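You operate a simulated robot arm through the tools that you are given. There is no shell and no other tool. Be economical: measure what you need, move in short steps, check, and stop when the job is done.

The job below is to be done with a simulated two-armed robot. You get a single attempt, and the scene is never put back.

TASK
Bed the blue mould in the green ring on tray seven's plate; draw the gauge to green.
Fine: the teal button shakes the sand in, then the tray's valve is opened; the other rings and the other covers, latches, valves, sliders, buttons and pedals stay as they are.

The check looks at the end state, three seconds after you hand in, the way a careful person would. Anything else that was tipped, shoved, dropped, spilled or broken makes it a failure. A push-on lid holds only when it is set on centred and level and pressed home; a screw cap is set on level and turned clockwise until tight.

THE ROBOT
Two 6-joint arms with two-finger parallel grippers on one trunk, on a base that drives. Base frame: it is fixed to the floor where the robot stands at the start and does not move with it; the origin is under the middle of the robot, x ahead of it, y to its left, z up; the surface under the hand at the start is at about z = 71.5. Readings come in cm, rad, newtons and seconds.
The left shoulder is at the start at [8, 21.6, 161], the right one opposite. With the tool pointing down near the work surface each hand reaches from about 10 to 54 cm from the robot's upright axis, wherever it stands, measured 20 degrees to its own side. Places, roughly: blue wrapped mould [50, 125, 75]; cover box five [110, -60, 100]; cover box nine [110, 180, 100]; cover box seven [110, 90, 100]; cover box six [110, 20, 100]; cover box three [110, -130, 100]; cover box two [110, -210, 100]; end cover box [110, -280, 100]; gauge of sand tray seven [30, 80, 70]; green pedal [30, -200, 10]; green shake button [30, -170, 60]; grey plate in sand tray seven [50, 90, 70]; latch of sand tray five [30, -40, 60]; latch of sand tray nine [30, 200, 60]; latch of sand tray seven [30, 110, 60]; latch of sand tray six [30, 40, 60]. Payload 3.43 kg a hand.
Tool frame (each hand has its own): the origin (TCP) lies between the finger pads and is the grasp point; the fingertips stand 3 cm ahead of it; z points along the fingers, y is the line along which they close. Largest opening 9.4 cm; finger width 2.8, thickness 1; the body of the gripper, 5 by 9.6 cm, starts 5.5 cm behind the TCP.
Orientation is that of the tool frame in the base frame, as a unit quaternion [w, x, y, z]. With the fingers straight down and closing along the base's y, the tool's x points along the base's -x, its y along +y and its z along -z.

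THE INTERFACE
- The arms move only by the tool send_rows. It takes "left_plan", "right_plan" or both (then of equal length, played together; a hand with none holds still); each is a list of rows, each a list of 3 entries, a list of its own where there are three numbers: the shift along the tool's x, y, z in cm, then the turn, a rotation vector about the tool's x, y, z in rad, then the closure in counts, from 0 (fully open) to 255 (shut). In form: [[[tx, ty, tz], [ax, ay, az], fingers], ...]. A call has 1 to 20 rows; each row is the pose to reach, as a shift and turn from the pose commanded when the call began, along the tool's axes at that moment. Each row takes 0.2 s and may step no farther than 5 cm and 0.15 rad from the row before; otherwise, or with a gripper value out of range, the whole call is refused. Where a pose cannot be reached the arm comes as near as it can. A force on the tool above 40 N (or 10 N above the force at the start of the call, whichever is more), or a blocked arm, ends the call early, and 0.2 s more pass. Each finger travels about 7.2 cm/s and halts on what it meets, pressing with about 33 N; the grip force reading is that of the motor and also rises with nothing between the fingers. The clock runs only during rows and for 0.2 s after the last one: add rows that repeat a pose to give the fingers time. It gives the time, the measured TCP pose, the force on the tool (base axes), the opening and the grip force at its end, in the units of the frame above (readings bear some noise), with the torque about the TCP (base axes, N m) and any sound that the robot's microphone picked up.
- Cameras (640 x 400 px; columns grow to the right, rows downward): "scene" is now at [9.63, 0.78, 175.43]; the picture's right is [0.12, -0.99, 0.00], its down [-0.87, -0.10, -0.49] and it looks along [0.49, 0.06, -0.87] (base axes); focal length 263 px, centre (320, 200). "left" rides on the left gripper at [7.6, -1.4, -10.2] in its tool frame; the picture's right is [0.18, 0.98, 0.00], its down [-0.75, 0.14, -0.64] and it looks along [-0.63, 0.12, 0.77] (tool axes); focal length 243 px, centre (320, 200). "right" rides on the right gripper at [7.6, 1.4, -10.2] in its tool frame; the picture's right is [-0.18, 0.98, 0.00], its down [-0.75, -0.14, -0.64] and it looks along [-0.63, -0.12, 0.77] (tool axes); focal length 243 px, centre (320, 200). There is no depth. A picture from a camera that has moved, and an enlarged one, comes with that camera's place and axes in the base frame and with its lens.
- capture(camera): a new picture of that camera. The clock stands still meanwhile.
- slide_trunk(by): slides the trunk up (or, below 0, down) by that many cm; the arms and the scene camera ride with it, the base frame stays. It gives what a move gives, with no picture.
- roll_base(legs): drives the robot by 1 to 6 legs, each [ahead, left, turn to the left] in cm, cm and rad, along the robot's own axes; the way and the turn of a leg run together, so that a leg with both is an arc; at most 150 cm and 3.142 rad a leg. The arms and the cameras ride along, it lands a little off, and it stops where it bumps. It gives what a move gives.
- pan_tilt(pan, tilt): turns the head with the scene camera to pan (to the left, within 1.501 rad either way) and tilt (down, from -0.506 to 1.204), counted from straight ahead of the robot. It gives what a move gives.
- close_up(camera, box): a new picture of the part [left, top, right, bottom] of that camera's present view, enlarged. The clock stands still meanwhile.
- job_done(): hands the job in; it is judged then, once.

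Go step by step. Nothing tells you exact positions but the pictures and the camera data: compare them with the known pose of the tool, close in by small moves and look again before you grip or let go. The budget is 120 turns and 92 pictures, counting those below and the enlarged ones. Unless the task says otherwise, let go and move clear before handing in, and close with one line.

The tools are called after "Request:" as a command line: name --argument value ..., lists and objects as JSON in quotes. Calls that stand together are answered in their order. send_rows: Moves the arms, as the interface text tells. Its arguments: {"type":"object","properties":{"left_plan":{"type":"array","items":{"type":"array"}},"right_plan":{"type":"array","items":{"type":"array"}}},"required":[]} The other tools are called the same way: slide_trunk (by) slides the trunk up or down; roll_base (legs) drives the base; pan_tilt (pan, tilt) turns the head that bears the scene camera; capture (camera) takes a picture; close_up (camera, box) takes an enlarged picture of a part of a camera's view; job_done () hands the job in.

At the start:

```text
t: 0.0
left_eef_pos: [27.39, 37.11, 104.64]
left_orientation: [0.002, 0.0, 1.0, 0.001]
left_contact_force: [0.6, 0.6, 0.1]
left_ft_torque: [-0.01, -0.04, 0.0]
left_finger_gap: 9.41
left_gripper_force: 0.1
right_eef_pos: [45.5, 7.57, 105.53]
right_orientation: [0.0, -0.001, 1.0, 0.001]
right_contact_force: [0.8, -0.2, -0.5]
right_ft_torque: [0.0, 0.01, -0.03]
right_finger_gap: 9.39
right_gripper_force: 0.1
trunk travel left (down, up): [-84.0, 0.0]
robot x, y, heading: [-0.08, -0.26, 0.003]
head pan, tilt: [0.115, 1.058]
```

scene: 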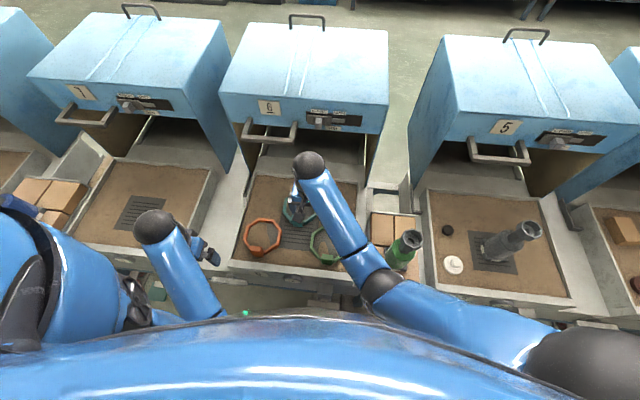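
right: 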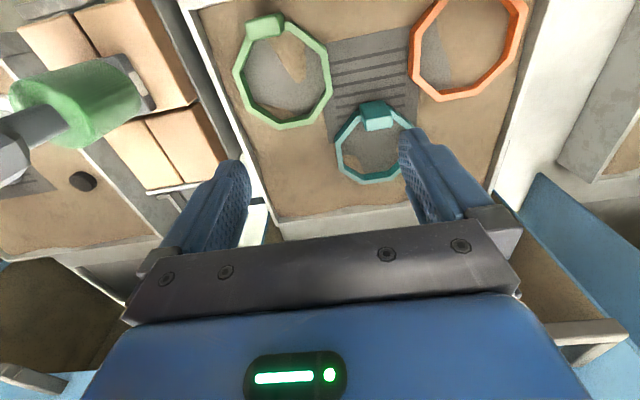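
left: 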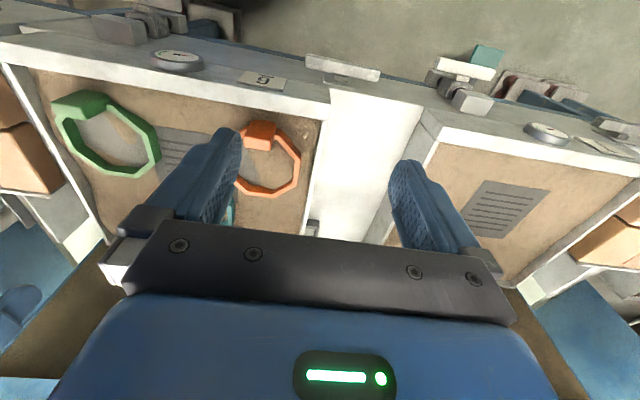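

I see trays seven, six and five, with green, teal and orange rings on tray six and an empty plate in tray seven. I'll look around with the head before moving anything.

Request:
pan_tilt --pan 0.9 --tilt 0.75

Request:
capture --camera "scene"

Request:
close_up --camera "left" --box '[300, 20, 640, 240]'

```text
t: 1.1
left_eef_pos: [27.28, 37.09, 104.67]
left_orientation: [0.002, 0.0, 1.0, 0.001]
left_contact_force: [0.2, 0.2, 0.9]
left_ft_torque: [0.0, 0.0, 0.01]
left_finger_gap: 9.42
left_gripper_force: 0.1
right_eef_pos: [45.46, 7.66, 105.59]
right_orientation: [-0.001, 0.0, 1.0, 0.0]
right_contact_force: [0.5, -0.4, -0.7]
right_ft_torque: [-0.02, -0.01, 0.01]
right_finger_gap: 9.4
right_gripper_force: 0.1
trunk travel left (down, up): [-84.0, 0.0]
robot x, y, heading: [-0.21, -0.27, 0.004]
head pan, tilt: [0.901, 0.75]
```

```text
88 pictures are left
camera scene: at [8.25, 6.52, 177.73], right [0.78, -0.62, 0.0], down [-0.42, -0.53, -0.73], along [0.45, 0.57, -0.68], focal length 263 px, centre (320, 200)
```

scene: 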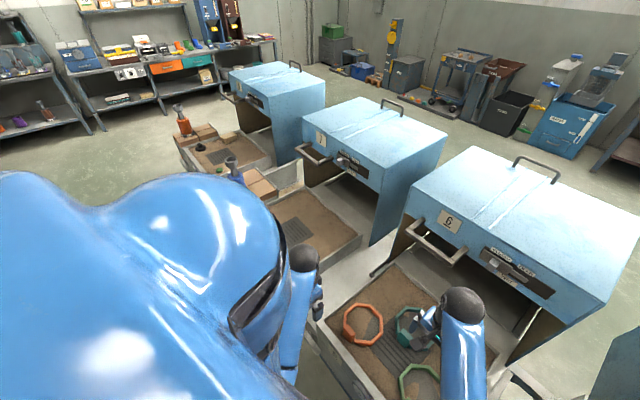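

```text
1.82 times, centred on (470, 130) of left
camera zoom: at [19.72, 35.72, 114.92], right [-0.18, 0.98, 0.0], down [0.75, 0.14, 0.64], along [0.63, 0.12, -0.76], focal length 441 px, centre (47, 327)
```

zoom: 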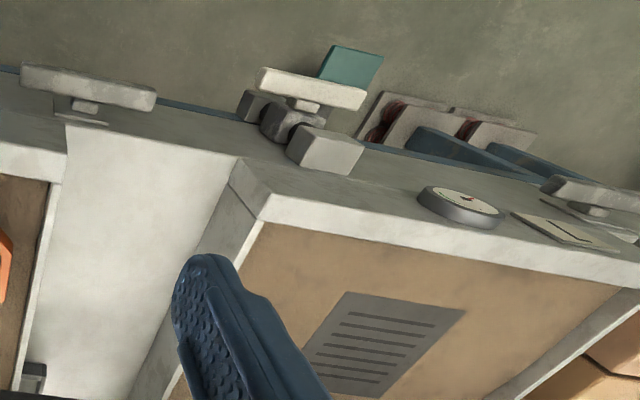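

Tray seven has a gauge on its front rim and a latch or valve on its front face. I'll drive left to stand in front of it and look closely.

Request:
roll_base --legs '[[0, 70, 0]]'

Request:
pan_tilt --pan 0.5 --tilt 0.95

Request:
capture --camera "scene"

Request:
capture --camera "left"

Request:
capture --camera "right"

```text
t: 5.0
left_eef_pos: [27.38, 107.8, 104.57]
left_orientation: [0.001, 0.0, 1.0, 0.002]
left_contact_force: [-0.7, -0.9, 0.0]
left_ft_torque: [-0.04, 0.02, -0.07]
left_finger_gap: 9.4
left_gripper_force: 0.0
right_eef_pos: [45.43, 78.34, 105.57]
right_orientation: [0.0, 0.001, 1.0, 0.001]
right_contact_force: [0.0, 0.5, 0.5]
right_ft_torque: [0.0, 0.02, 0.0]
right_finger_gap: 9.4
right_gripper_force: 0.1
trunk travel left (down, up): [-84.0, 0.0]
robot x, y, heading: [0.21, 71.05, -0.001]
head pan, tilt: [0.901, 0.75]
```

```text
t: 5.9
left_eef_pos: [27.39, 107.96, 104.61]
left_orientation: [0.001, 0.0, 1.0, 0.001]
left_contact_force: [0.2, 0.9, -0.7]
left_ft_torque: [-0.05, 0.0, 0.05]
left_finger_gap: 9.38
left_gripper_force: 0.0
right_eef_pos: [45.52, 78.52, 105.6]
right_orientation: [0.001, 0.002, 1.0, 0.0]
right_contact_force: [0.6, -0.1, -0.3]
right_ft_torque: [-0.02, 0.0, 0.0]
right_finger_gap: 9.42
right_gripper_force: 0.0
trunk travel left (down, up): [-84.0, 0.0]
robot x, y, heading: [0.31, 70.93, -0.002]
head pan, tilt: [0.499, 0.949]
```

```text
86 pictures are left
camera scene: at [9.5, 74.42, 176.18], right [0.48, -0.88, 0.0], down [-0.71, -0.39, -0.58], along [0.51, 0.28, -0.81], focal length 263 px, centre (320, 200)
```

scene: 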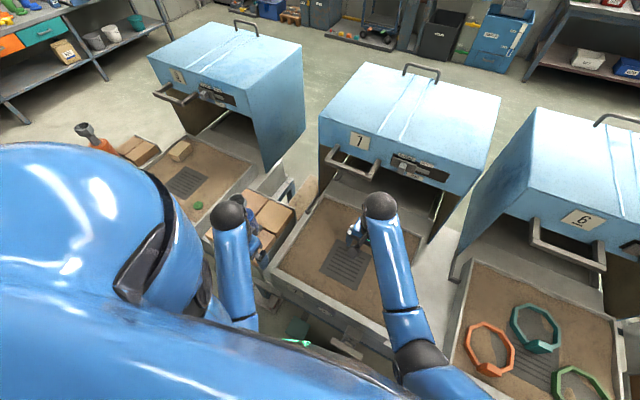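

```text
85 pictures are left
camera left: at [19.77, 106.6, 114.91], right [-0.18, 0.98, 0.0], down [0.75, 0.14, 0.64], along [0.63, 0.12, -0.77], focal length 243 px, centre (320, 200)
```

left: 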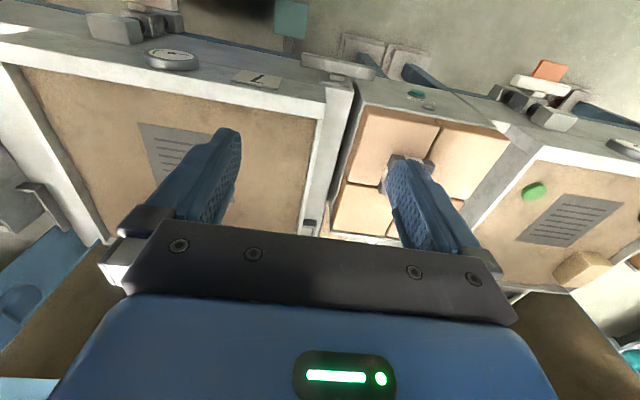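

```text
84 pictures are left
camera right: at [37.87, 79.94, 115.77], right [0.19, 0.98, 0.0], down [0.75, -0.14, 0.64], along [0.63, -0.12, -0.77], focal length 243 px, centre (320, 200)
```

right: 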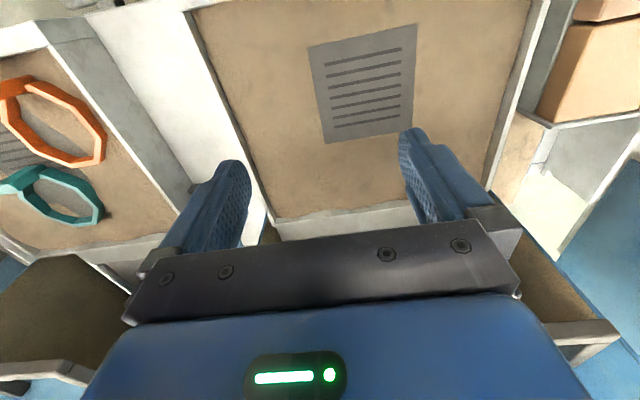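

The tray front panel holds several controls that I can't tell apart from above. I'll back off to see the front faces.

Request:
roll_base --legs '[[-90, 25, 0]]'

Request:
pan_tilt --pan 0.0 --tilt 0.75

Request:
slide_trunk --by -40

Request:
capture --camera "scene"

```text
t: 10.8
left_eef_pos: [-63.37, 132.8, 104.65]
left_orientation: [0.001, 0.002, 1.0, 0.001]
left_contact_force: [1.3, -0.2, 0.1]
left_ft_torque: [-0.03, 0.01, -0.01]
left_finger_gap: 9.39
left_gripper_force: 0.1
right_eef_pos: [-45.46, 103.36, 105.59]
right_orientation: [-0.001, 0.002, 1.0, 0.0]
right_contact_force: [0.4, 0.5, 0.0]
right_ft_torque: [0.01, 0.02, 0.0]
right_finger_gap: 9.38
right_gripper_force: 0.1
trunk travel left (down, up): [-84.0, 0.0]
robot x, y, heading: [-91.17, 95.7, -0.002]
head pan, tilt: [0.499, 0.949]
```

```text
t: 11.7
left_eef_pos: [-63.65, 132.93, 104.57]
left_orientation: [0.003, 0.002, 1.0, 0.001]
left_contact_force: [0.5, 0.1, 0.2]
left_ft_torque: [0.01, 0.0, -0.04]
left_finger_gap: 9.42
left_gripper_force: 0.1
right_eef_pos: [-45.56, 103.36, 105.55]
right_orientation: [-0.001, 0.001, 1.0, -0.001]
right_contact_force: [0.1, 0.1, -0.1]
right_ft_torque: [0.01, 0.0, 0.07]
right_finger_gap: 9.37
right_gripper_force: 0.1
trunk travel left (down, up): [-84.0, 0.0]
robot x, y, heading: [-91.31, 96.1, -0.002]
head pan, tilt: [0.0, 0.75]
```

```text
t: 15.6
left_eef_pos: [-63.45, 132.92, 64.62]
left_orientation: [0.0, 0.001, 1.0, 0.0]
left_contact_force: [-0.3, -0.3, -0.1]
left_ft_torque: [0.01, -0.02, -0.04]
left_finger_gap: 9.39
left_gripper_force: 0.1
right_eef_pos: [-45.64, 103.35, 65.55]
right_orientation: [0.0, 0.001, 1.0, 0.0]
right_contact_force: [0.8, 0.5, -0.3]
right_ft_torque: [-0.01, 0.0, 0.0]
right_finger_gap: 9.39
right_gripper_force: 0.1
trunk travel left (down, up): [-44.0, 40.0]
robot x, y, heading: [-90.96, 96.14, -0.004]
head pan, tilt: [0.0, 0.75]
```

```text
83 pictures are left
camera scene: at [-79.72, 95.9, 137.74], right [0.0, -1.0, 0.0], down [-0.68, 0.0, -0.73], along [0.73, 0.0, -0.68], focal length 263 px, centre (320, 200)
```

scene: 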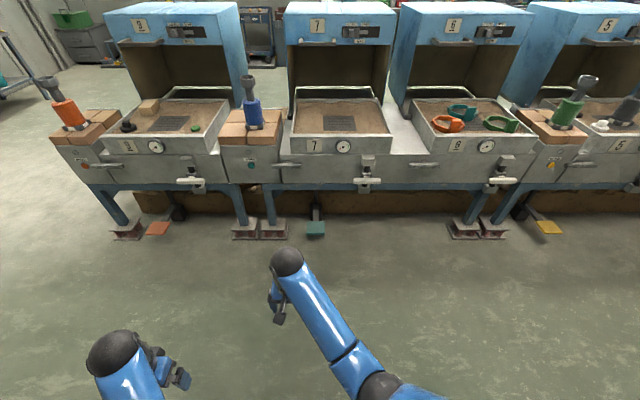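

From here the whole front is visible: blue mould on the brick stack, a teal mark by the tray, a teal pedal, gauge, latch and valve. I'll enlarge these.

Request:
close_up --camera "scene" --box '[220, 60, 400, 200]'

Request:
close_up --camera "scene" --box '[270, 0, 410, 80]'

Request:
close_up --camera "scene" --box '[40, 60, 240, 200]'

Request:
close_up --camera "scene" --box '[390, 70, 640, 245]'

```text
2.86 times, centred on (310, 130) of scene
camera zoom: at [-79.72, 95.9, 137.74], right [0.0, -1.0, 0.0], down [-0.68, 0.0, -0.73], along [0.73, 0.0, -0.68], focal length 752 px, centre (349, 400)
```

zoom: 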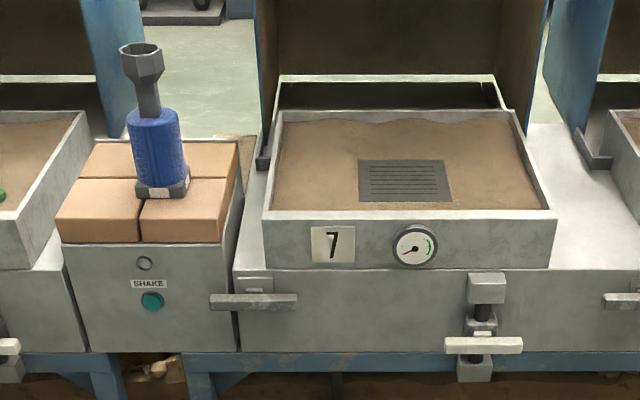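

```text
4.57 times, centred on (340, 40) of scene
camera zoom: at [-79.72, 95.9, 137.74], right [0.0, -1.0, 0.0], down [-0.68, 0.0, -0.73], along [0.73, 0.0, -0.68], focal length 1203 px, centre (229, 931)
```

zoom: 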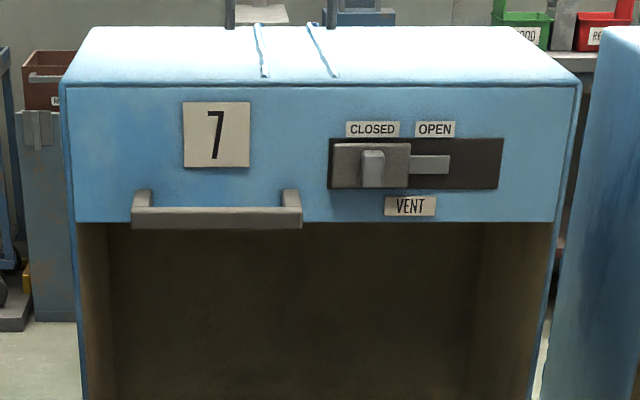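

```text
2.86 times, centred on (140, 130) of scene
camera zoom: at [-79.72, 95.9, 137.74], right [0.0, -1.0, 0.0], down [-0.68, 0.0, -0.73], along [0.73, 0.0, -0.68], focal length 752 px, centre (834, 400)
```

zoom: 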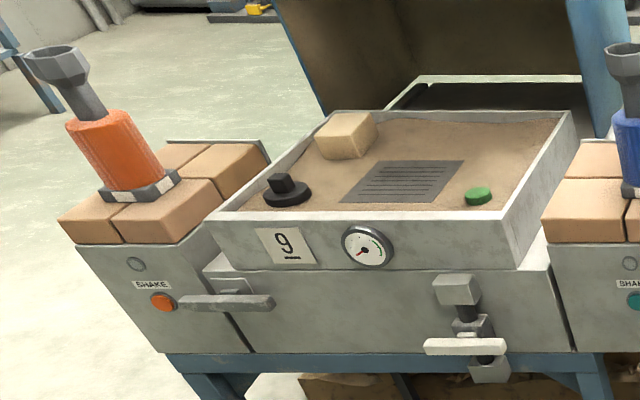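

```text
2.29 times, centred on (515, 158) of scene
camera zoom: at [-79.72, 95.9, 137.74], right [0.0, -1.0, 0.0], down [-0.68, 0.0, -0.73], along [0.73, 0.0, -0.68], focal length 602 px, centre (-126, 297)
```

zoom: 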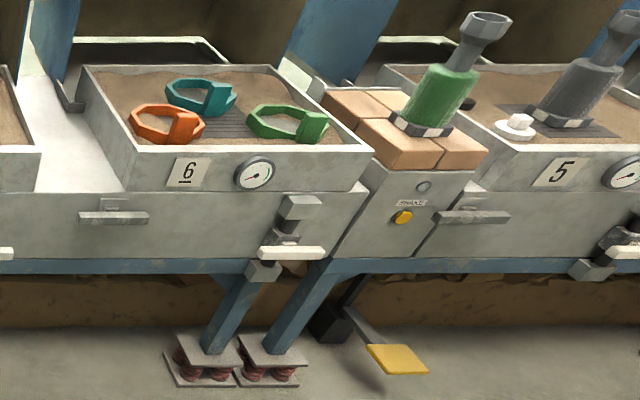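

Tray seven's vent is closed, valve handle is crosswise, and the cover is up. First I'll raise the trunk and drive to tray six for the green ring.

Request:
slide_trunk --by 40

Request:
roll_base --legs '[[0, -79, 0], [91, 0, 0]]'

Request:
capture --camera "right"

```text
t: 19.4
left_eef_pos: [-63.67, 132.84, 104.57]
left_orientation: [0.001, 0.002, 1.0, 0.001]
left_contact_force: [-0.3, 0.2, 0.4]
left_ft_torque: [0.02, -0.01, 0.02]
left_finger_gap: 9.41
left_gripper_force: 0.0
right_eef_pos: [-45.59, 103.47, 105.47]
right_orientation: [0.0, 0.002, 1.0, 0.0]
right_contact_force: [-0.1, -0.7, -0.6]
right_ft_torque: [-0.01, 0.02, 0.04]
right_finger_gap: 9.41
right_gripper_force: 0.1
trunk travel left (down, up): [-84.0, 0.0]
robot x, y, heading: [-91.56, 95.96, -0.001]
head pan, tilt: [0.0, 0.75]
```

```text
t: 28.0
left_eef_pos: [26.21, 53.65, 104.58]
left_orientation: [0.002, 0.003, 1.0, 0.0]
left_contact_force: [0.3, 0.3, -0.2]
left_ft_torque: [0.02, -0.03, 0.04]
left_finger_gap: 9.4
left_gripper_force: 0.1
right_eef_pos: [44.08, 24.22, 105.63]
right_orientation: [0.001, 0.003, 1.0, 0.0]
right_contact_force: [0.7, 0.1, 0.9]
right_ft_torque: [0.0, 0.03, 0.01]
right_finger_gap: 9.4
right_gripper_force: 0.1
trunk travel left (down, up): [-84.0, 0.0]
robot x, y, heading: [-1.1, 17.07, -0.002]
head pan, tilt: [0.0, 0.75]
```

```text
78 pictures are left
camera right: at [36.44, 25.66, 115.82], right [0.19, 0.98, 0.0], down [0.75, -0.15, 0.64], along [0.63, -0.12, -0.77], focal length 243 px, centre (320, 200)
```

right: 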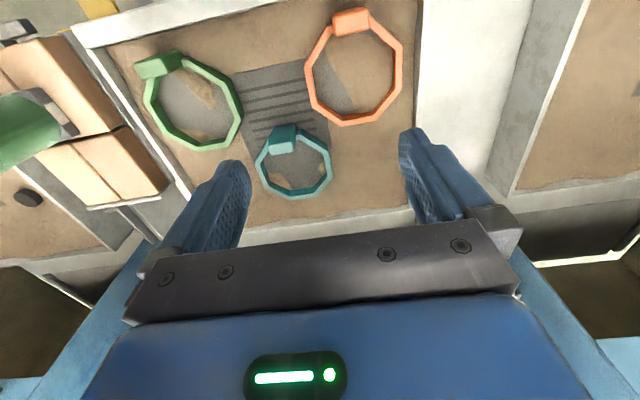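

The green ring is about 16 cm wide, centred near (46, 1.5), its tab near (39.5, 0.5). I'll bring the right hand over the tab with the wrist turned 90° so the fingers close radially.

Request:
send_rows --right_plan '[[[0.36, -2.1, 0.9], [0, 0, 0.1428], 0], [[0.73, -4.2, 1.8], [0, 0, 0.2856], 0], [[1.1, -6.3, 2.7], [0, 0, 0.4284], 0], [[1.45, -8.4, 3.6], [0, 0, 0.5712], 0], [[1.8, -10.5, 4.5], [0, 0, 0.714], 0], [[2.2, -12.6, 5.4], [0, 0, 0.8568], 0], [[2.5, -14.7, 6.3], [0, 0, 0.9996], 0], [[2.9, -16.8, 7.2], [0, 0, 1.1424], 0], [[3.3, -18.9, 8.1], [0, 0, 1.2852], 0], [[3.6, -21, 9], [0, 0, 1.428], 0], [[4, -23, 10], [0, 0, 1.5708], 0], [[4, -23, 10], [0, 0, 1.5708], 0]]'

Request:
capture --camera "right"

```text
t: 30.6
left_eef_pos: [26.26, 53.72, 104.54]
left_orientation: [0.002, 0.002, 1.0, 0.001]
left_contact_force: [0.3, 0.5, 0.6]
left_ft_torque: [-0.04, 0.01, -0.04]
left_finger_gap: 9.4
left_gripper_force: 0.0
right_eef_pos: [39.95, 1.02, 95.43]
right_orientation: [0.0, 0.71, 0.704, 0.0]
right_contact_force: [0.2, 0.3, 0.0]
right_ft_torque: [0.01, -0.01, 0.0]
right_finger_gap: 9.4
right_gripper_force: 0.1
trunk travel left (down, up): [-84.0, 0.0]
robot x, y, heading: [-1.22, 16.66, -0.007]
head pan, tilt: [0.0, 0.75]
```

```text
77 pictures are left
camera right: at [41.52, 8.78, 105.76], right [0.98, -0.19, 0.0], down [-0.15, -0.75, 0.64], along [-0.12, -0.63, -0.77], focal length 243 px, centre (320, 200)
```

right: 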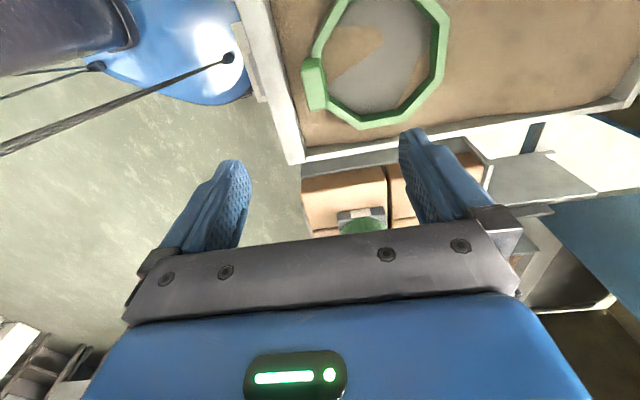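

The tab sits near (39.5, 1.0), about 3 cm deep, with the tray's front wall not far behind it. I'll go lower with the fingers partly closed and check clearance.

Request:
send_rows --right_plan '[[[0, -0.2, 3], [0, 0, 0], 60], [[0, -0.4, 6], [0, 0, 0], 110], [[0, -0.4, 9], [0, 0, 0], 110], [[0, -0.4, 11], [0, 0, 0], 110], [[0, -0.4, 11], [0, 0, 0], 110]]'

Request:
capture --camera "right"

Request:
pan_tilt --pan -0.4 --tilt 1.0

Request:
capture --camera "scene"

```text
t: 31.8
left_eef_pos: [26.2, 53.79, 104.71]
left_orientation: [0.001, 0.002, 1.0, 0.002]
left_contact_force: [0.0, -0.6, 0.2]
left_ft_torque: [-0.02, 0.0, -0.02]
left_finger_gap: 9.41
left_gripper_force: 0.1
right_eef_pos: [39.69, 1.21, 84.55]
right_orientation: [0.0, 0.71, 0.705, 0.0]
right_contact_force: [0.2, 0.0, -0.6]
right_ft_torque: [0.01, 0.02, -0.02]
right_finger_gap: 5.36
right_gripper_force: 0.0
trunk travel left (down, up): [-84.0, 0.0]
robot x, y, heading: [-1.46, 16.71, -0.004]
head pan, tilt: [0.0, 0.75]
```

```text
76 pictures are left
camera right: at [41.07, 8.8, 94.81], right [0.98, -0.19, 0.0], down [-0.15, -0.75, 0.64], along [-0.12, -0.63, -0.77], focal length 243 px, centre (320, 200)
```

right: 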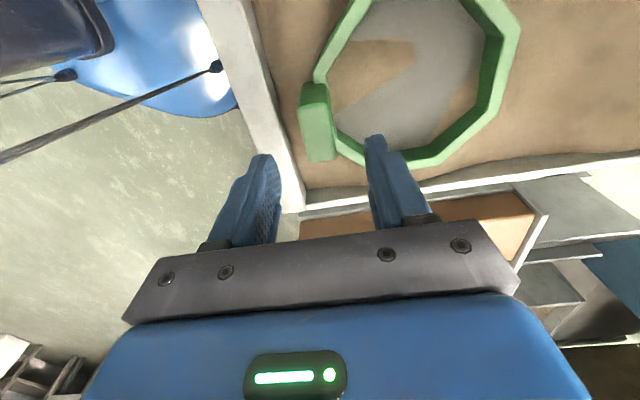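

```text
t: 32.6
left_eef_pos: [26.23, 53.67, 104.62]
left_orientation: [0.001, 0.003, 1.0, 0.001]
left_contact_force: [0.3, 0.4, 0.2]
left_ft_torque: [-0.04, -0.01, 0.03]
left_finger_gap: 9.42
left_gripper_force: 0.1
right_eef_pos: [39.59, 1.31, 84.6]
right_orientation: [-0.001, 0.71, 0.705, 0.0]
right_contact_force: [0.5, -0.3, 0.6]
right_ft_torque: [0.02, -0.01, 0.01]
right_finger_gap: 5.35
right_gripper_force: 0.0
trunk travel left (down, up): [-84.0, 0.0]
robot x, y, heading: [-1.31, 16.58, -0.006]
head pan, tilt: [-0.4, 1.0]
```

```text
75 pictures are left
camera scene: at [8.15, 14.05, 175.82], right [-0.39, -0.92, 0.0], down [-0.77, 0.33, -0.54], along [0.5, -0.21, -0.84], focal length 263 px, centre (320, 200)
```

scene: 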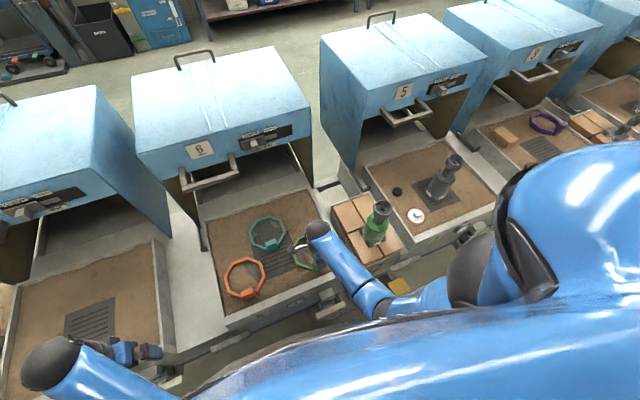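

I'll zoom on the tab to read its faces and the wall height.

Request:
close_up --camera "right" --box '[220, 40, 440, 230]'

```text
2.11 times, centred on (330, 135) of right
camera zoom: at [41.09, 8.81, 94.83], right [0.98, -0.19, 0.0], down [-0.15, -0.75, 0.64], along [-0.12, -0.63, -0.77], focal length 511 px, centre (299, 337)
```

zoom: 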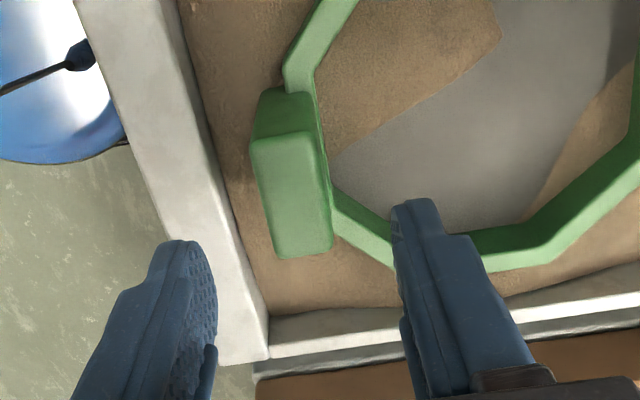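

The tab measures about 2 x 4.2 cm, centred near (39.5, 0.9), top at about z 77, with the tray wall 1–2 cm in front of it. I'll narrow the fingers and go down to just above it.

Request:
send_rows --right_plan '[[[-0.35, 0, 1.5], [0, 0, 0], 165], [[-0.35, 0, 3.5], [0, 0, 0], 165], [[-0.35, 0, 3.5], [0, 0, 0], 165]]'

Request:
close_up --camera "right" --box '[220, 40, 440, 230]'

```text
t: 33.5
left_eef_pos: [26.17, 53.67, 104.68]
left_orientation: [0.0, 0.003, 1.0, 0.001]
left_contact_force: [-1.1, -0.5, -0.1]
left_ft_torque: [0.0, -0.02, -0.01]
left_finger_gap: 9.41
left_gripper_force: 0.0
right_eef_pos: [39.75, 0.82, 81.14]
right_orientation: [0.001, 0.708, 0.706, 0.0]
right_contact_force: [-0.3, 0.4, -0.3]
right_ft_torque: [0.0, 0.0, 0.01]
right_finger_gap: 3.32
right_gripper_force: 0.1
trunk travel left (down, up): [-84.0, 0.0]
robot x, y, heading: [-1.22, 16.96, -0.005]
head pan, tilt: [-0.4, 1.0]
```

```text
2.11 times, centred on (330, 135) of right
camera zoom: at [41.1, 8.45, 91.35], right [0.98, -0.19, 0.0], down [-0.15, -0.75, 0.64], along [-0.12, -0.63, -0.77], focal length 511 px, centre (299, 337)
```

zoom: 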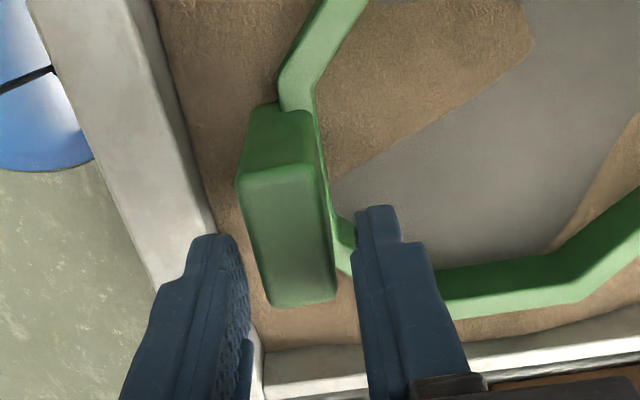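

The fingers straddle the tab well. I'll descend about 3.5 cm, then close.

Request:
send_rows --right_plan '[[[0, -0.2, 1.5], [0, 0, 0], 165], [[0, -0.2, 3], [0, 0, 0], 165], [[0, -0.2, 3.8], [0, 0, 0], 165], [[0, -0.2, 3.8], [0, 0, 0], 255], [[0, -0.2, 3.8], [0, 0, 0], 255], [[0, -0.2, 3.8], [0, 0, 0], 255]]'

Request:
close_up --camera "right" --box '[220, 40, 440, 230]'

```text
t: 34.9
left_eef_pos: [26.24, 53.64, 104.57]
left_orientation: [0.001, 0.003, 1.0, 0.002]
left_contact_force: [0.0, 0.3, -0.4]
left_ft_torque: [0.01, -0.01, 0.02]
left_finger_gap: 9.41
left_gripper_force: 0.0
right_eef_pos: [39.43, 0.84, 77.37]
right_orientation: [0.0, 0.709, 0.705, 0.001]
right_contact_force: [2.0, -0.3, 3.7]
right_ft_torque: [-0.1, 0.02, 0.01]
right_finger_gap: 2.6
right_gripper_force: 33.2
trunk travel left (down, up): [-84.0, 0.0]
robot x, y, heading: [-1.56, 16.58, -0.004]
head pan, tilt: [-0.4, 1.0]
```

```text
2.11 times, centred on (330, 135) of right
camera zoom: at [40.87, 8.44, 87.54], right [0.98, -0.19, 0.0], down [-0.15, -0.75, 0.64], along [-0.12, -0.63, -0.77], focal length 511 px, centre (299, 337)
```

zoom: 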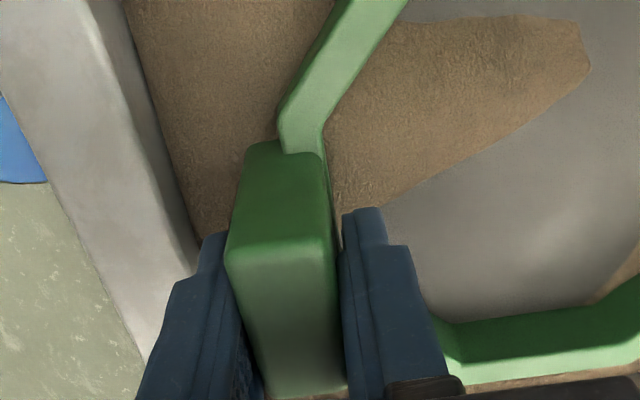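

Gripped with 33 N at a 2.6 cm gap. I'll lift slowly and check that the ring hangs level.

Request:
send_rows --right_plan '[[[0, 0, -1], [0, 0, 0], 255], [[0, 0, -3], [0, 0, 0], 255], [[0, 0, -6], [0, 0, 0], 255], [[0, 0, -10], [0, 0, 0], 255], [[0, 0, -15], [0, 0, 0], 255], [[0, 0, -20], [0, 0, 0], 255], [[0, 0, -24], [0, 0, 0], 255], [[0, 0, -24], [0, 0, 0], 255]]'

Request:
capture --camera "right"

Request:
capture --camera "scene"

```text
t: 36.6
left_eef_pos: [26.24, 53.77, 104.58]
left_orientation: [0.001, 0.003, 1.0, 0.001]
left_contact_force: [-0.2, -0.4, 0.3]
left_ft_torque: [0.0, -0.03, -0.02]
left_finger_gap: 9.38
left_gripper_force: 0.0
right_eef_pos: [39.48, 0.74, 101.23]
right_orientation: [-0.001, 0.71, 0.705, -0.001]
right_contact_force: [0.9, -0.4, -3.2]
right_ft_torque: [-0.02, 0.17, 0.03]
right_finger_gap: 2.64
right_gripper_force: 33.5
trunk travel left (down, up): [-84.0, 0.0]
robot x, y, heading: [-1.41, 17.05, -0.007]
head pan, tilt: [-0.4, 1.0]
```

```text
71 pictures are left
camera right: at [40.98, 8.45, 111.49], right [0.98, -0.19, 0.0], down [-0.15, -0.75, 0.64], along [-0.12, -0.63, -0.77], focal length 243 px, centre (320, 200)
```

right: 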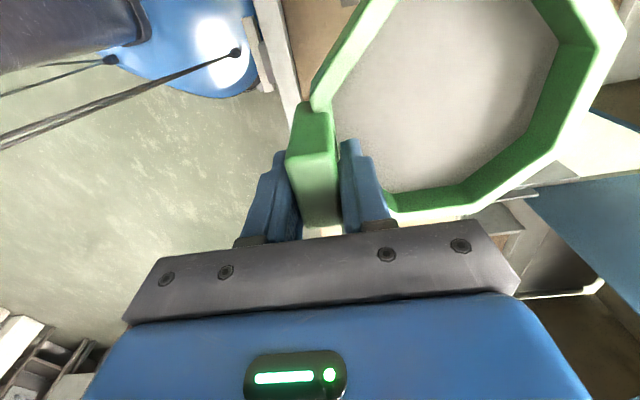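

```text
70 pictures are left
camera scene: at [8.21, 14.03, 175.81], right [-0.39, -0.92, 0.0], down [-0.77, 0.33, -0.54], along [0.5, -0.21, -0.84], focal length 263 px, centre (320, 200)
```

scene: 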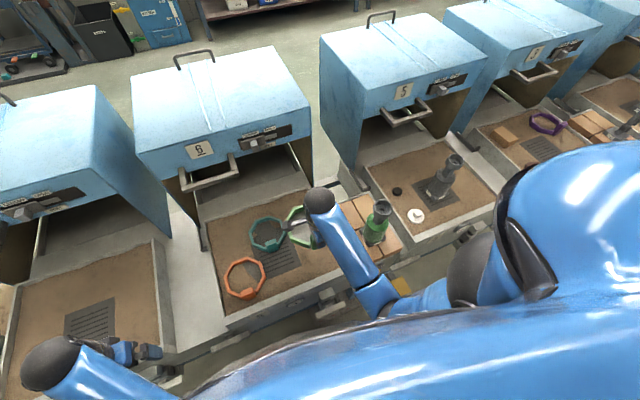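

The ring is held level. I'll drive left so the right hand comes over tray seven's plate, which I take to be centred near (51, 85.5).

Request:
roll_base --legs '[[0, 84, 0]]'

Request:
pan_tilt --pan -0.1 --tilt 1.1

Request:
capture --camera "scene"

Request:
capture --camera "right"

Request:
capture --camera "left"

```text
t: 39.8
left_eef_pos: [27.36, 109.75, 104.56]
left_orientation: [-0.002, 0.018, 1.0, 0.001]
left_contact_force: [1.0, 0.1, 1.4]
left_ft_torque: [0.0, 0.05, -0.02]
left_finger_gap: 9.39
left_gripper_force: 0.1
right_eef_pos: [39.02, 56.62, 100.98]
right_orientation: [-0.002, 0.719, 0.695, -0.002]
right_contact_force: [1.2, 0.7, -3.4]
right_ft_torque: [-0.01, 0.21, -0.01]
right_finger_gap: 2.61
right_gripper_force: 32.9
trunk travel left (down, up): [-84.0, 0.0]
robot x, y, heading: [-1.55, 73.92, -0.037]
head pan, tilt: [-0.4, 1.0]
stopped in leg 1: the robot was blocked; the commanded pose is now the measured one
```

```text
t: 40.6
left_eef_pos: [27.04, 110.34, 104.42]
left_orientation: [-0.001, 0.017, 1.0, -0.001]
left_contact_force: [-0.1, -0.1, -0.2]
left_ft_torque: [-0.01, 0.03, -0.02]
left_finger_gap: 9.39
left_gripper_force: 0.1
right_eef_pos: [38.9, 57.1, 101.2]
right_orientation: [0.002, 0.719, 0.695, -0.001]
right_contact_force: [0.6, -0.3, -4.0]
right_ft_torque: [0.0, 0.19, 0.03]
right_finger_gap: 2.64
right_gripper_force: 33.3
trunk travel left (down, up): [-84.0, 0.0]
robot x, y, heading: [-1.34, 74.29, -0.033]
head pan, tilt: [-0.099, 1.1]
```

```text
69 pictures are left
camera scene: at [7.92, 73.54, 175.14], right [-0.13, -0.99, 0.0], down [-0.88, 0.12, -0.45], along [0.45, -0.06, -0.89], focal length 263 px, centre (320, 200)
```

scene: 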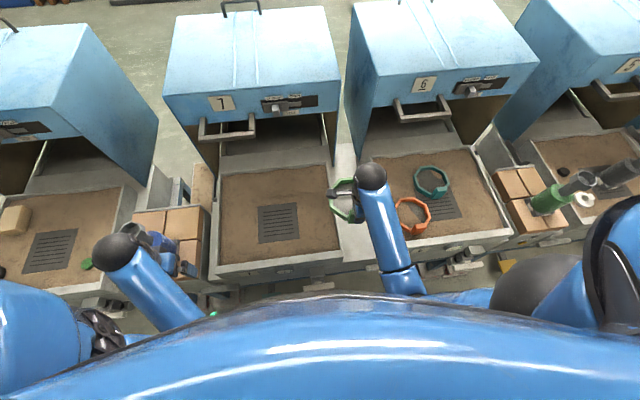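

```text
68 pictures are left
camera right: at [40.55, 64.76, 111.45], right [0.98, -0.22, 0.0], down [-0.17, -0.75, 0.64], along [-0.14, -0.63, -0.76], focal length 243 px, centre (320, 200)
```

right: 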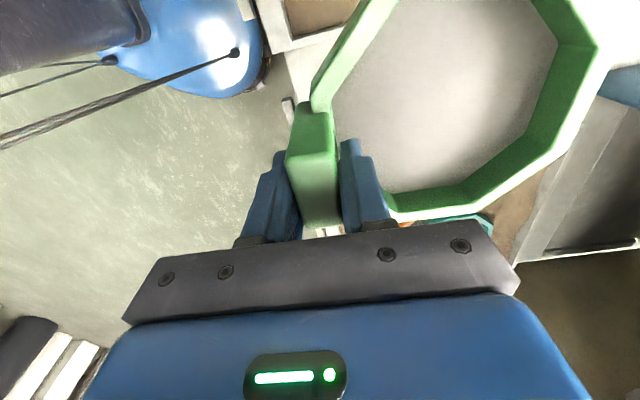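

```text
67 pictures are left
camera left: at [19.4, 109.33, 114.78], right [-0.15, 0.99, 0.0], down [0.76, 0.12, 0.64], along [0.63, 0.1, -0.77], focal length 243 px, centre (320, 200)
```

left: 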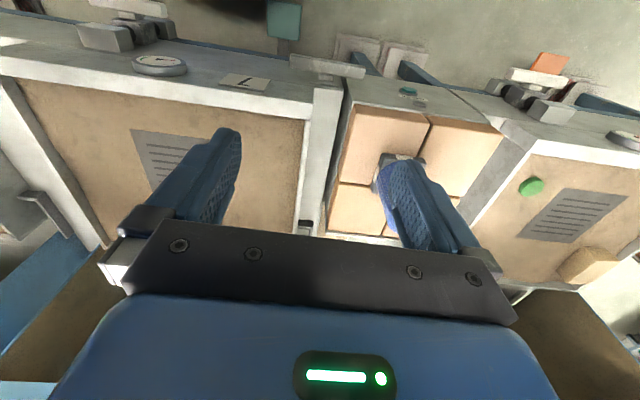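

The base was stopped at y≈74, most likely by the teal pedal under the table. I'll back off slightly and check the pedal and the mould are undisturbed.

Request:
roll_base --legs '[[-8, -2, 0.033]]'

Request:
capture --camera "left"

Request:
close_up --camera "scene" --box '[90, 180, 250, 300]'

```text
t: 41.7
left_eef_pos: [18.64, 109.3, 104.28]
left_orientation: [-0.004, 0.001, 1.0, 0.0]
left_contact_force: [1.4, -0.4, 0.2]
left_ft_torque: [0.01, 0.03, 0.0]
left_finger_gap: 9.41
left_gripper_force: 0.1
right_eef_pos: [32.26, 56.52, 100.97]
right_orientation: [-0.002, 0.708, 0.707, -0.003]
right_contact_force: [0.5, 0.5, -3.4]
right_ft_torque: [-0.05, 0.27, 0.02]
right_finger_gap: 2.63
right_gripper_force: 33.4
trunk travel left (down, up): [-84.0, 0.0]
robot x, y, heading: [-9.88, 72.38, -0.005]
head pan, tilt: [-0.099, 1.1]
```

```text
66 pictures are left
camera left: at [11.12, 108.06, 114.68], right [-0.18, 0.98, 0.0], down [0.76, 0.14, 0.64], along [0.63, 0.12, -0.77], focal length 243 px, centre (320, 200)
```

left: 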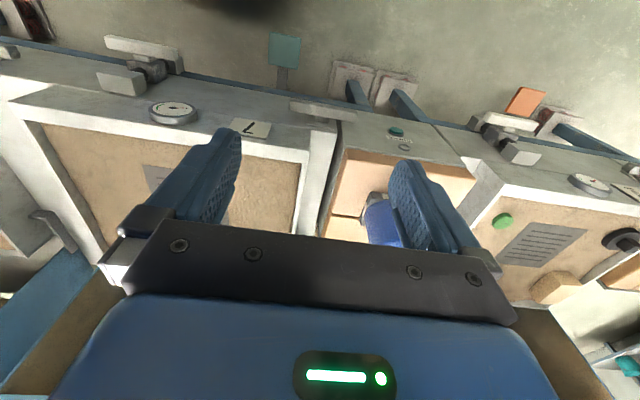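

```text
3.33 times, centred on (170, 240) of scene
camera zoom: at [1.27, 71.81, 175.05], right [-0.1, -0.99, 0.0], down [-0.89, 0.09, -0.44], along [0.44, -0.05, -0.9], focal length 877 px, centre (820, 67)
```

zoom: 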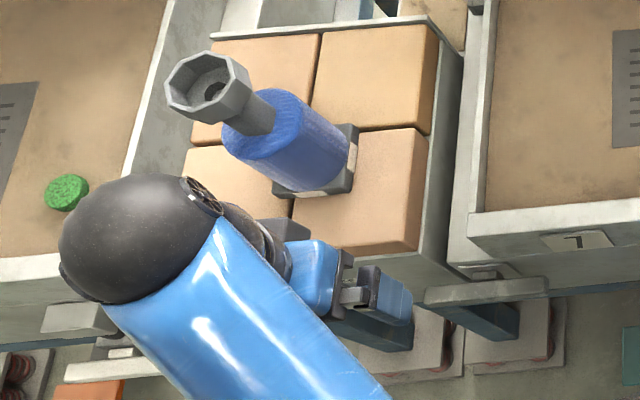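

The mould stands undisturbed at about (44, 129). To extend reach without going near the pedal, I'll raise the hands, lower the trunk, and work from about y 70.

Request:
send_rows --right_plan '[[[0, 0, -4], [0, 0, 0], 255], [[0, 0, -8], [0, 0, 0], 255], [[0, 0, -12], [0, 0, 0], 255], [[0, 0, -16], [0, 0, 0], 255], [[0, 0, -20], [0, 0, 0], 255], [[0, 0, -22], [0, 0, 0], 255]]' --left_plan '[[[0, 0, -4], [0, 0, 0], 0], [[0, 0, -8], [0, 0, 0], 0], [[0, 0, -12], [0, 0, 0], 0], [[0, 0, -16], [0, 0, 0], 0], [[0, 0, -20], [0, 0, 0], 0], [[0, 0, -24], [0, 0, 0], 0]]'

Request:
slide_trunk --by -28

Request:
roll_base --legs '[[6, -2, 0]]'

Request:
capture --camera "scene"

```text
t: 43.1
left_eef_pos: [18.04, 109.28, 104.46]
left_orientation: [0.001, 0.001, 1.0, 0.001]
left_contact_force: [0.1, -1.0, 0.6]
left_ft_torque: [-0.02, 0.03, 0.0]
left_finger_gap: 9.41
left_gripper_force: 0.0
left hand out of reach, approached as far as the arm can: row 1, 2, 3, 4, 5, 6
right_eef_pos: [31.57, 56.41, 104.12]
right_orientation: [0.001, 0.708, 0.707, 0.0]
right_contact_force: [-0.4, -0.5, -2.9]
right_ft_torque: [-0.04, 0.22, 0.02]
right_finger_gap: 2.61
right_gripper_force: 32.9
right hand out of reach, approached as far as the arm can: row 1, 2, 3, 4, 5, 6
trunk travel left (down, up): [-84.0, 0.0]
robot x, y, heading: [-9.29, 72.24, -0.004]
head pan, tilt: [-0.099, 1.1]
```

```text
t: 45.9
left_eef_pos: [17.68, 109.16, 76.61]
left_orientation: [0.002, 0.0, 1.0, 0.002]
left_contact_force: [0.2, -0.9, -0.8]
left_ft_torque: [0.02, 0.02, -0.01]
left_finger_gap: 9.37
left_gripper_force: 0.2
right_eef_pos: [31.27, 56.33, 76.55]
right_orientation: [0.003, 0.709, 0.706, 0.003]
right_contact_force: [0.0, -12.7, 30.6]
right_ft_torque: [0.98, -0.87, -0.33]
right_finger_gap: 2.64
right_gripper_force: 32.8
trunk travel left (down, up): [-56.0, 28.0]
robot x, y, heading: [-9.6, 72.52, 0.003]
head pan, tilt: [-0.099, 1.1]
```

```text
t: 46.9
left_eef_pos: [23.48, 107.41, 76.56]
left_orientation: [0.002, 0.001, 1.0, 0.001]
left_contact_force: [0.4, 0.7, -0.3]
left_ft_torque: [0.02, -0.01, -0.01]
left_finger_gap: 9.43
left_gripper_force: 0.1
right_eef_pos: [37.11, 54.53, 76.29]
right_orientation: [0.002, 0.708, 0.706, 0.001]
right_contact_force: [-0.2, 0.7, -3.5]
right_ft_torque: [-0.04, 0.18, -0.02]
right_finger_gap: 2.63
right_gripper_force: 32.9
trunk travel left (down, up): [-56.0, 28.0]
robot x, y, heading: [-4.04, 70.24, -0.004]
head pan, tilt: [-0.099, 1.1]
```

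```text
64 pictures are left
camera scene: at [5.43, 69.75, 147.17], right [-0.1, -0.99, 0.0], down [-0.89, 0.09, -0.46], along [0.45, -0.05, -0.89], focal length 263 px, centre (320, 200)
```

scene: 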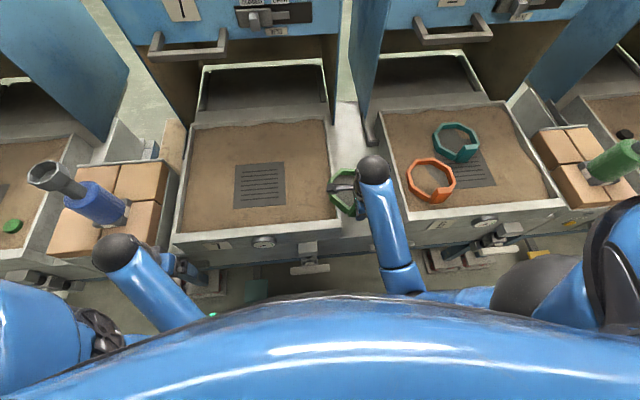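

The hands cannot rise that much relative to the trunk, so the ring brushed something on the way down; nothing looks displaced. I'll raise the trunk and check.

Request:
slide_trunk --by 18

Request:
capture --camera "right"

Request:
capture --camera "scene"

```text
t: 48.9
left_eef_pos: [23.75, 107.32, 94.56]
left_orientation: [0.001, 0.0, 1.0, 0.001]
left_contact_force: [0.1, 0.0, -0.4]
left_ft_torque: [-0.04, -0.03, -0.04]
left_finger_gap: 9.41
left_gripper_force: 0.0
right_eef_pos: [37.19, 54.56, 94.23]
right_orientation: [0.001, 0.708, 0.707, 0.001]
right_contact_force: [-0.1, 0.2, -3.3]
right_ft_torque: [-0.02, 0.17, -0.02]
right_finger_gap: 2.62
right_gripper_force: 32.7
trunk travel left (down, up): [-74.0, 10.0]
robot x, y, heading: [-3.6, 70.33, -0.003]
head pan, tilt: [-0.099, 1.1]
```

```text
63 pictures are left
camera right: at [38.67, 62.09, 104.46], right [0.98, -0.19, 0.0], down [-0.14, -0.75, 0.64], along [-0.12, -0.63, -0.77], focal length 243 px, centre (320, 200)
```

right: 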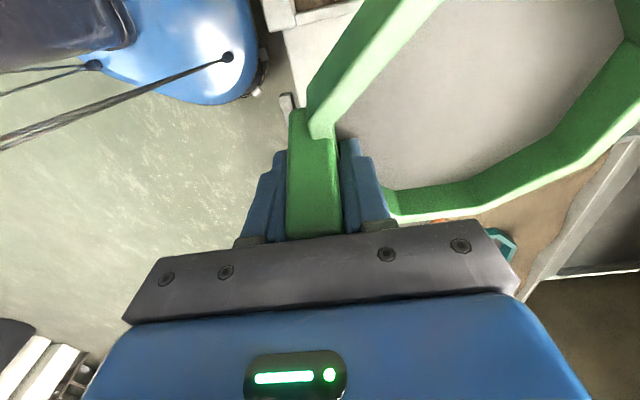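

```text
62 pictures are left
camera scene: at [5.71, 69.61, 165.15], right [-0.1, -0.99, 0.0], down [-0.89, 0.09, -0.45], along [0.45, -0.05, -0.89], focal length 263 px, centre (320, 200)
```

scene: 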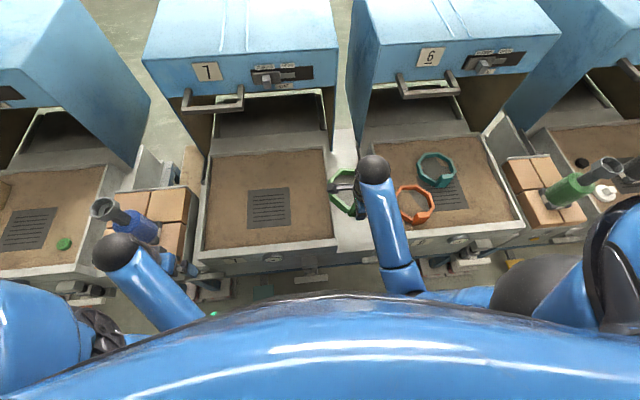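

The ring was pushed up a few cm in the grip but is still held. I'll move it across over plate seven at this height and look.

Request:
send_rows --right_plan '[[[4.5, 1, 0], [0, 0, 0], 255], [[9, 2, 0], [0, 0, 0], 255], [[13.5, 3, 0], [0, 0, 0], 255], [[18, 4, 0], [0, 0, 0], 255], [[22.5, 5, 0], [0, 0, 0], 255], [[27, 6, 0], [0, 0, 0], 255], [[30.5, 6, 0], [0, 0, 0], 255], [[30.5, 6, 0], [0, 0, 0], 255]]'

Request:
capture --camera "right"

Request:
capture --camera "scene"

```text
t: 50.7
left_eef_pos: [23.71, 107.21, 94.56]
left_orientation: [0.001, 0.001, 1.0, 0.001]
left_contact_force: [-0.6, -0.4, -0.6]
left_ft_torque: [-0.01, 0.01, -0.01]
left_finger_gap: 9.41
left_gripper_force: 0.1
right_eef_pos: [43.38, 84.96, 94.23]
right_orientation: [0.001, 0.708, 0.706, 0.001]
right_contact_force: [0.4, 0.5, -3.0]
right_ft_torque: [-0.01, 0.17, 0.01]
right_finger_gap: 2.62
right_gripper_force: 33.2
trunk travel left (down, up): [-74.0, 10.0]
robot x, y, heading: [-3.98, 69.93, -0.002]
head pan, tilt: [-0.099, 1.1]
```

```text
61 pictures are left
camera right: at [44.72, 92.56, 104.42], right [0.98, -0.19, 0.0], down [-0.14, -0.75, 0.64], along [-0.12, -0.63, -0.77], focal length 243 px, centre (320, 200)
```

right: 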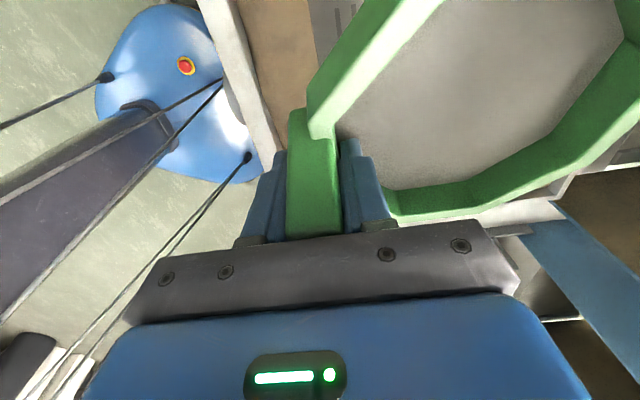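

```text
60 pictures are left
camera scene: at [5.67, 69.6, 165.16], right [-0.1, -0.99, 0.0], down [-0.89, 0.09, -0.45], along [0.45, -0.05, -0.89], focal length 263 px, centre (320, 200)
```

scene: 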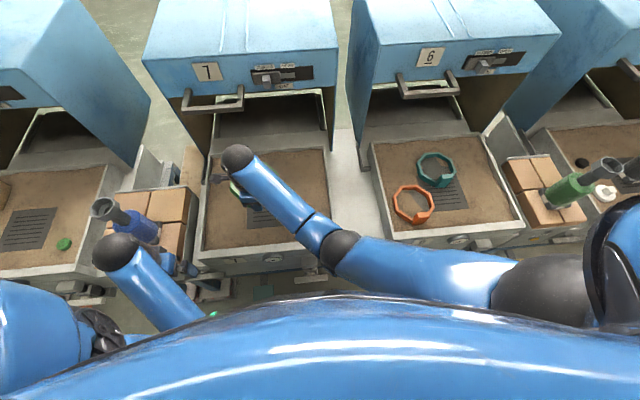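

Plate seven is 17 cm square, centred at about (52, 85.1). I'll shift the ring by about 1.5 cm and lower it to just above the plate.

Request:
send_rows --right_plan '[[[-0.4, 1.5, 3], [0, 0, 0], 255], [[-0.4, 1.5, 7], [0, 0, 0], 255], [[-0.4, 1.5, 11], [0, 0, 0], 255], [[-0.4, 1.5, 14], [0, 0, 0], 255], [[-0.4, 1.5, 14], [0, 0, 0], 255]]'

Request:
capture --camera "right"

Request:
close_up --camera "scene" --box '[180, 120, 360, 260]'

```text
t: 51.9
left_eef_pos: [23.72, 107.24, 94.53]
left_orientation: [0.001, 0.001, 1.0, 0.001]
left_contact_force: [0.6, 0.0, 0.7]
left_ft_torque: [0.0, 0.04, 0.01]
left_finger_gap: 9.41
left_gripper_force: 0.1
right_eef_pos: [44.82, 84.53, 80.32]
right_orientation: [0.0, 0.708, 0.706, 0.001]
right_contact_force: [0.1, 0.4, -3.5]
right_ft_torque: [-0.03, 0.2, 0.05]
right_finger_gap: 2.63
right_gripper_force: 33.1
trunk travel left (down, up): [-74.0, 10.0]
robot x, y, heading: [-3.67, 70.32, 0.001]
head pan, tilt: [-0.099, 1.1]
```

```text
59 pictures are left
camera right: at [46.26, 92.15, 90.55], right [0.98, -0.19, 0.0], down [-0.14, -0.75, 0.64], along [-0.12, -0.63, -0.77], focal length 243 px, centre (320, 200)
```

right: 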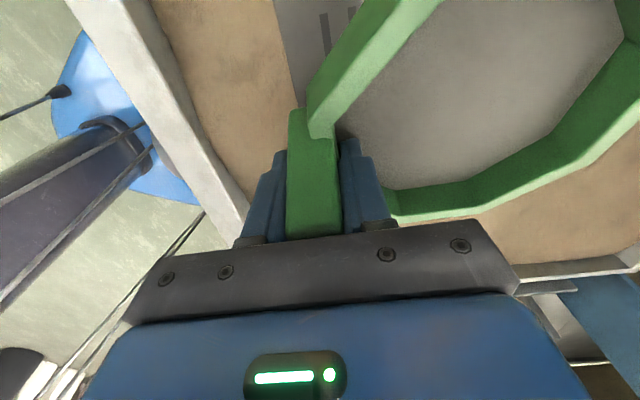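

```text
2.86 times, centred on (270, 190) of scene
camera zoom: at [5.69, 69.65, 165.16], right [-0.1, -0.99, 0.0], down [-0.89, 0.09, -0.45], along [0.45, -0.05, -0.89], focal length 752 px, centre (463, 229)
```

zoom: 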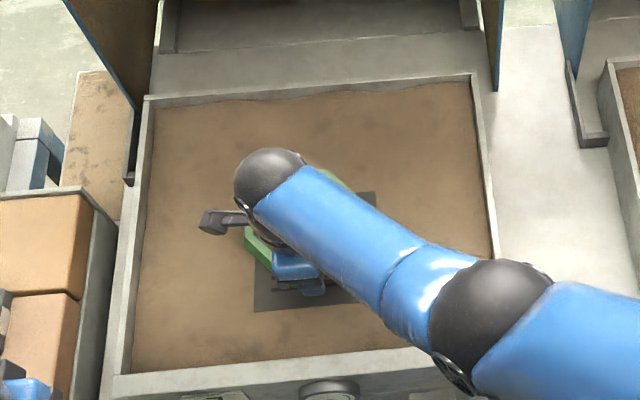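

The ring sits over the plate with small lateral error. I'll lower it in small steps until contact.

Request:
send_rows --right_plan '[[[0, 0, 1.5], [0, 0, 0], 255], [[0, 0, 3], [0, 0, 0], 255], [[0, 0, 4], [0, 0, 0], 255], [[0, 0, 4], [0, 0, 0], 255]]'

Request:
capture --camera "right"

```text
t: 52.9
left_eef_pos: [23.73, 107.35, 94.5]
left_orientation: [0.001, 0.0, 1.0, 0.001]
left_contact_force: [-0.4, 0.0, 0.1]
left_ft_torque: [0.01, 0.0, -0.05]
left_finger_gap: 9.39
left_gripper_force: 0.1
right_eef_pos: [44.03, 83.82, 77.08]
right_orientation: [0.001, 0.708, 0.706, 0.001]
right_contact_force: [-0.5, 0.7, -3.3]
right_ft_torque: [-0.01, 0.15, 0.01]
right_finger_gap: 2.65
right_gripper_force: 32.9
right hand out of reach, approached as far as the arm can: row 2, 3, 4
trunk travel left (down, up): [-74.0, 10.0]
robot x, y, heading: [-3.54, 69.77, -0.0]
head pan, tilt: [-0.099, 1.1]
```

```text
57 pictures are left
camera right: at [45.46, 91.42, 87.31], right [0.98, -0.19, 0.0], down [-0.14, -0.75, 0.64], along [-0.12, -0.63, -0.77], focal length 243 px, centre (320, 200)
```

right: 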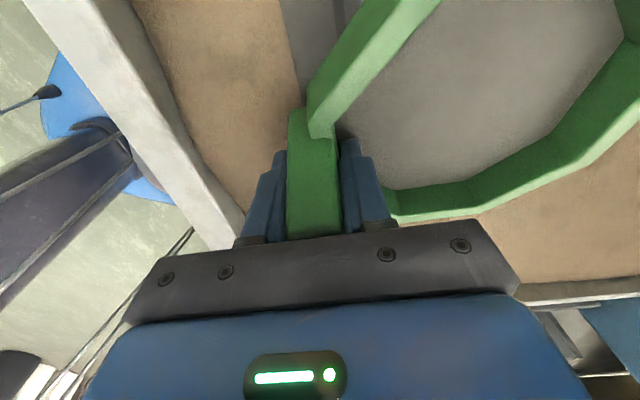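

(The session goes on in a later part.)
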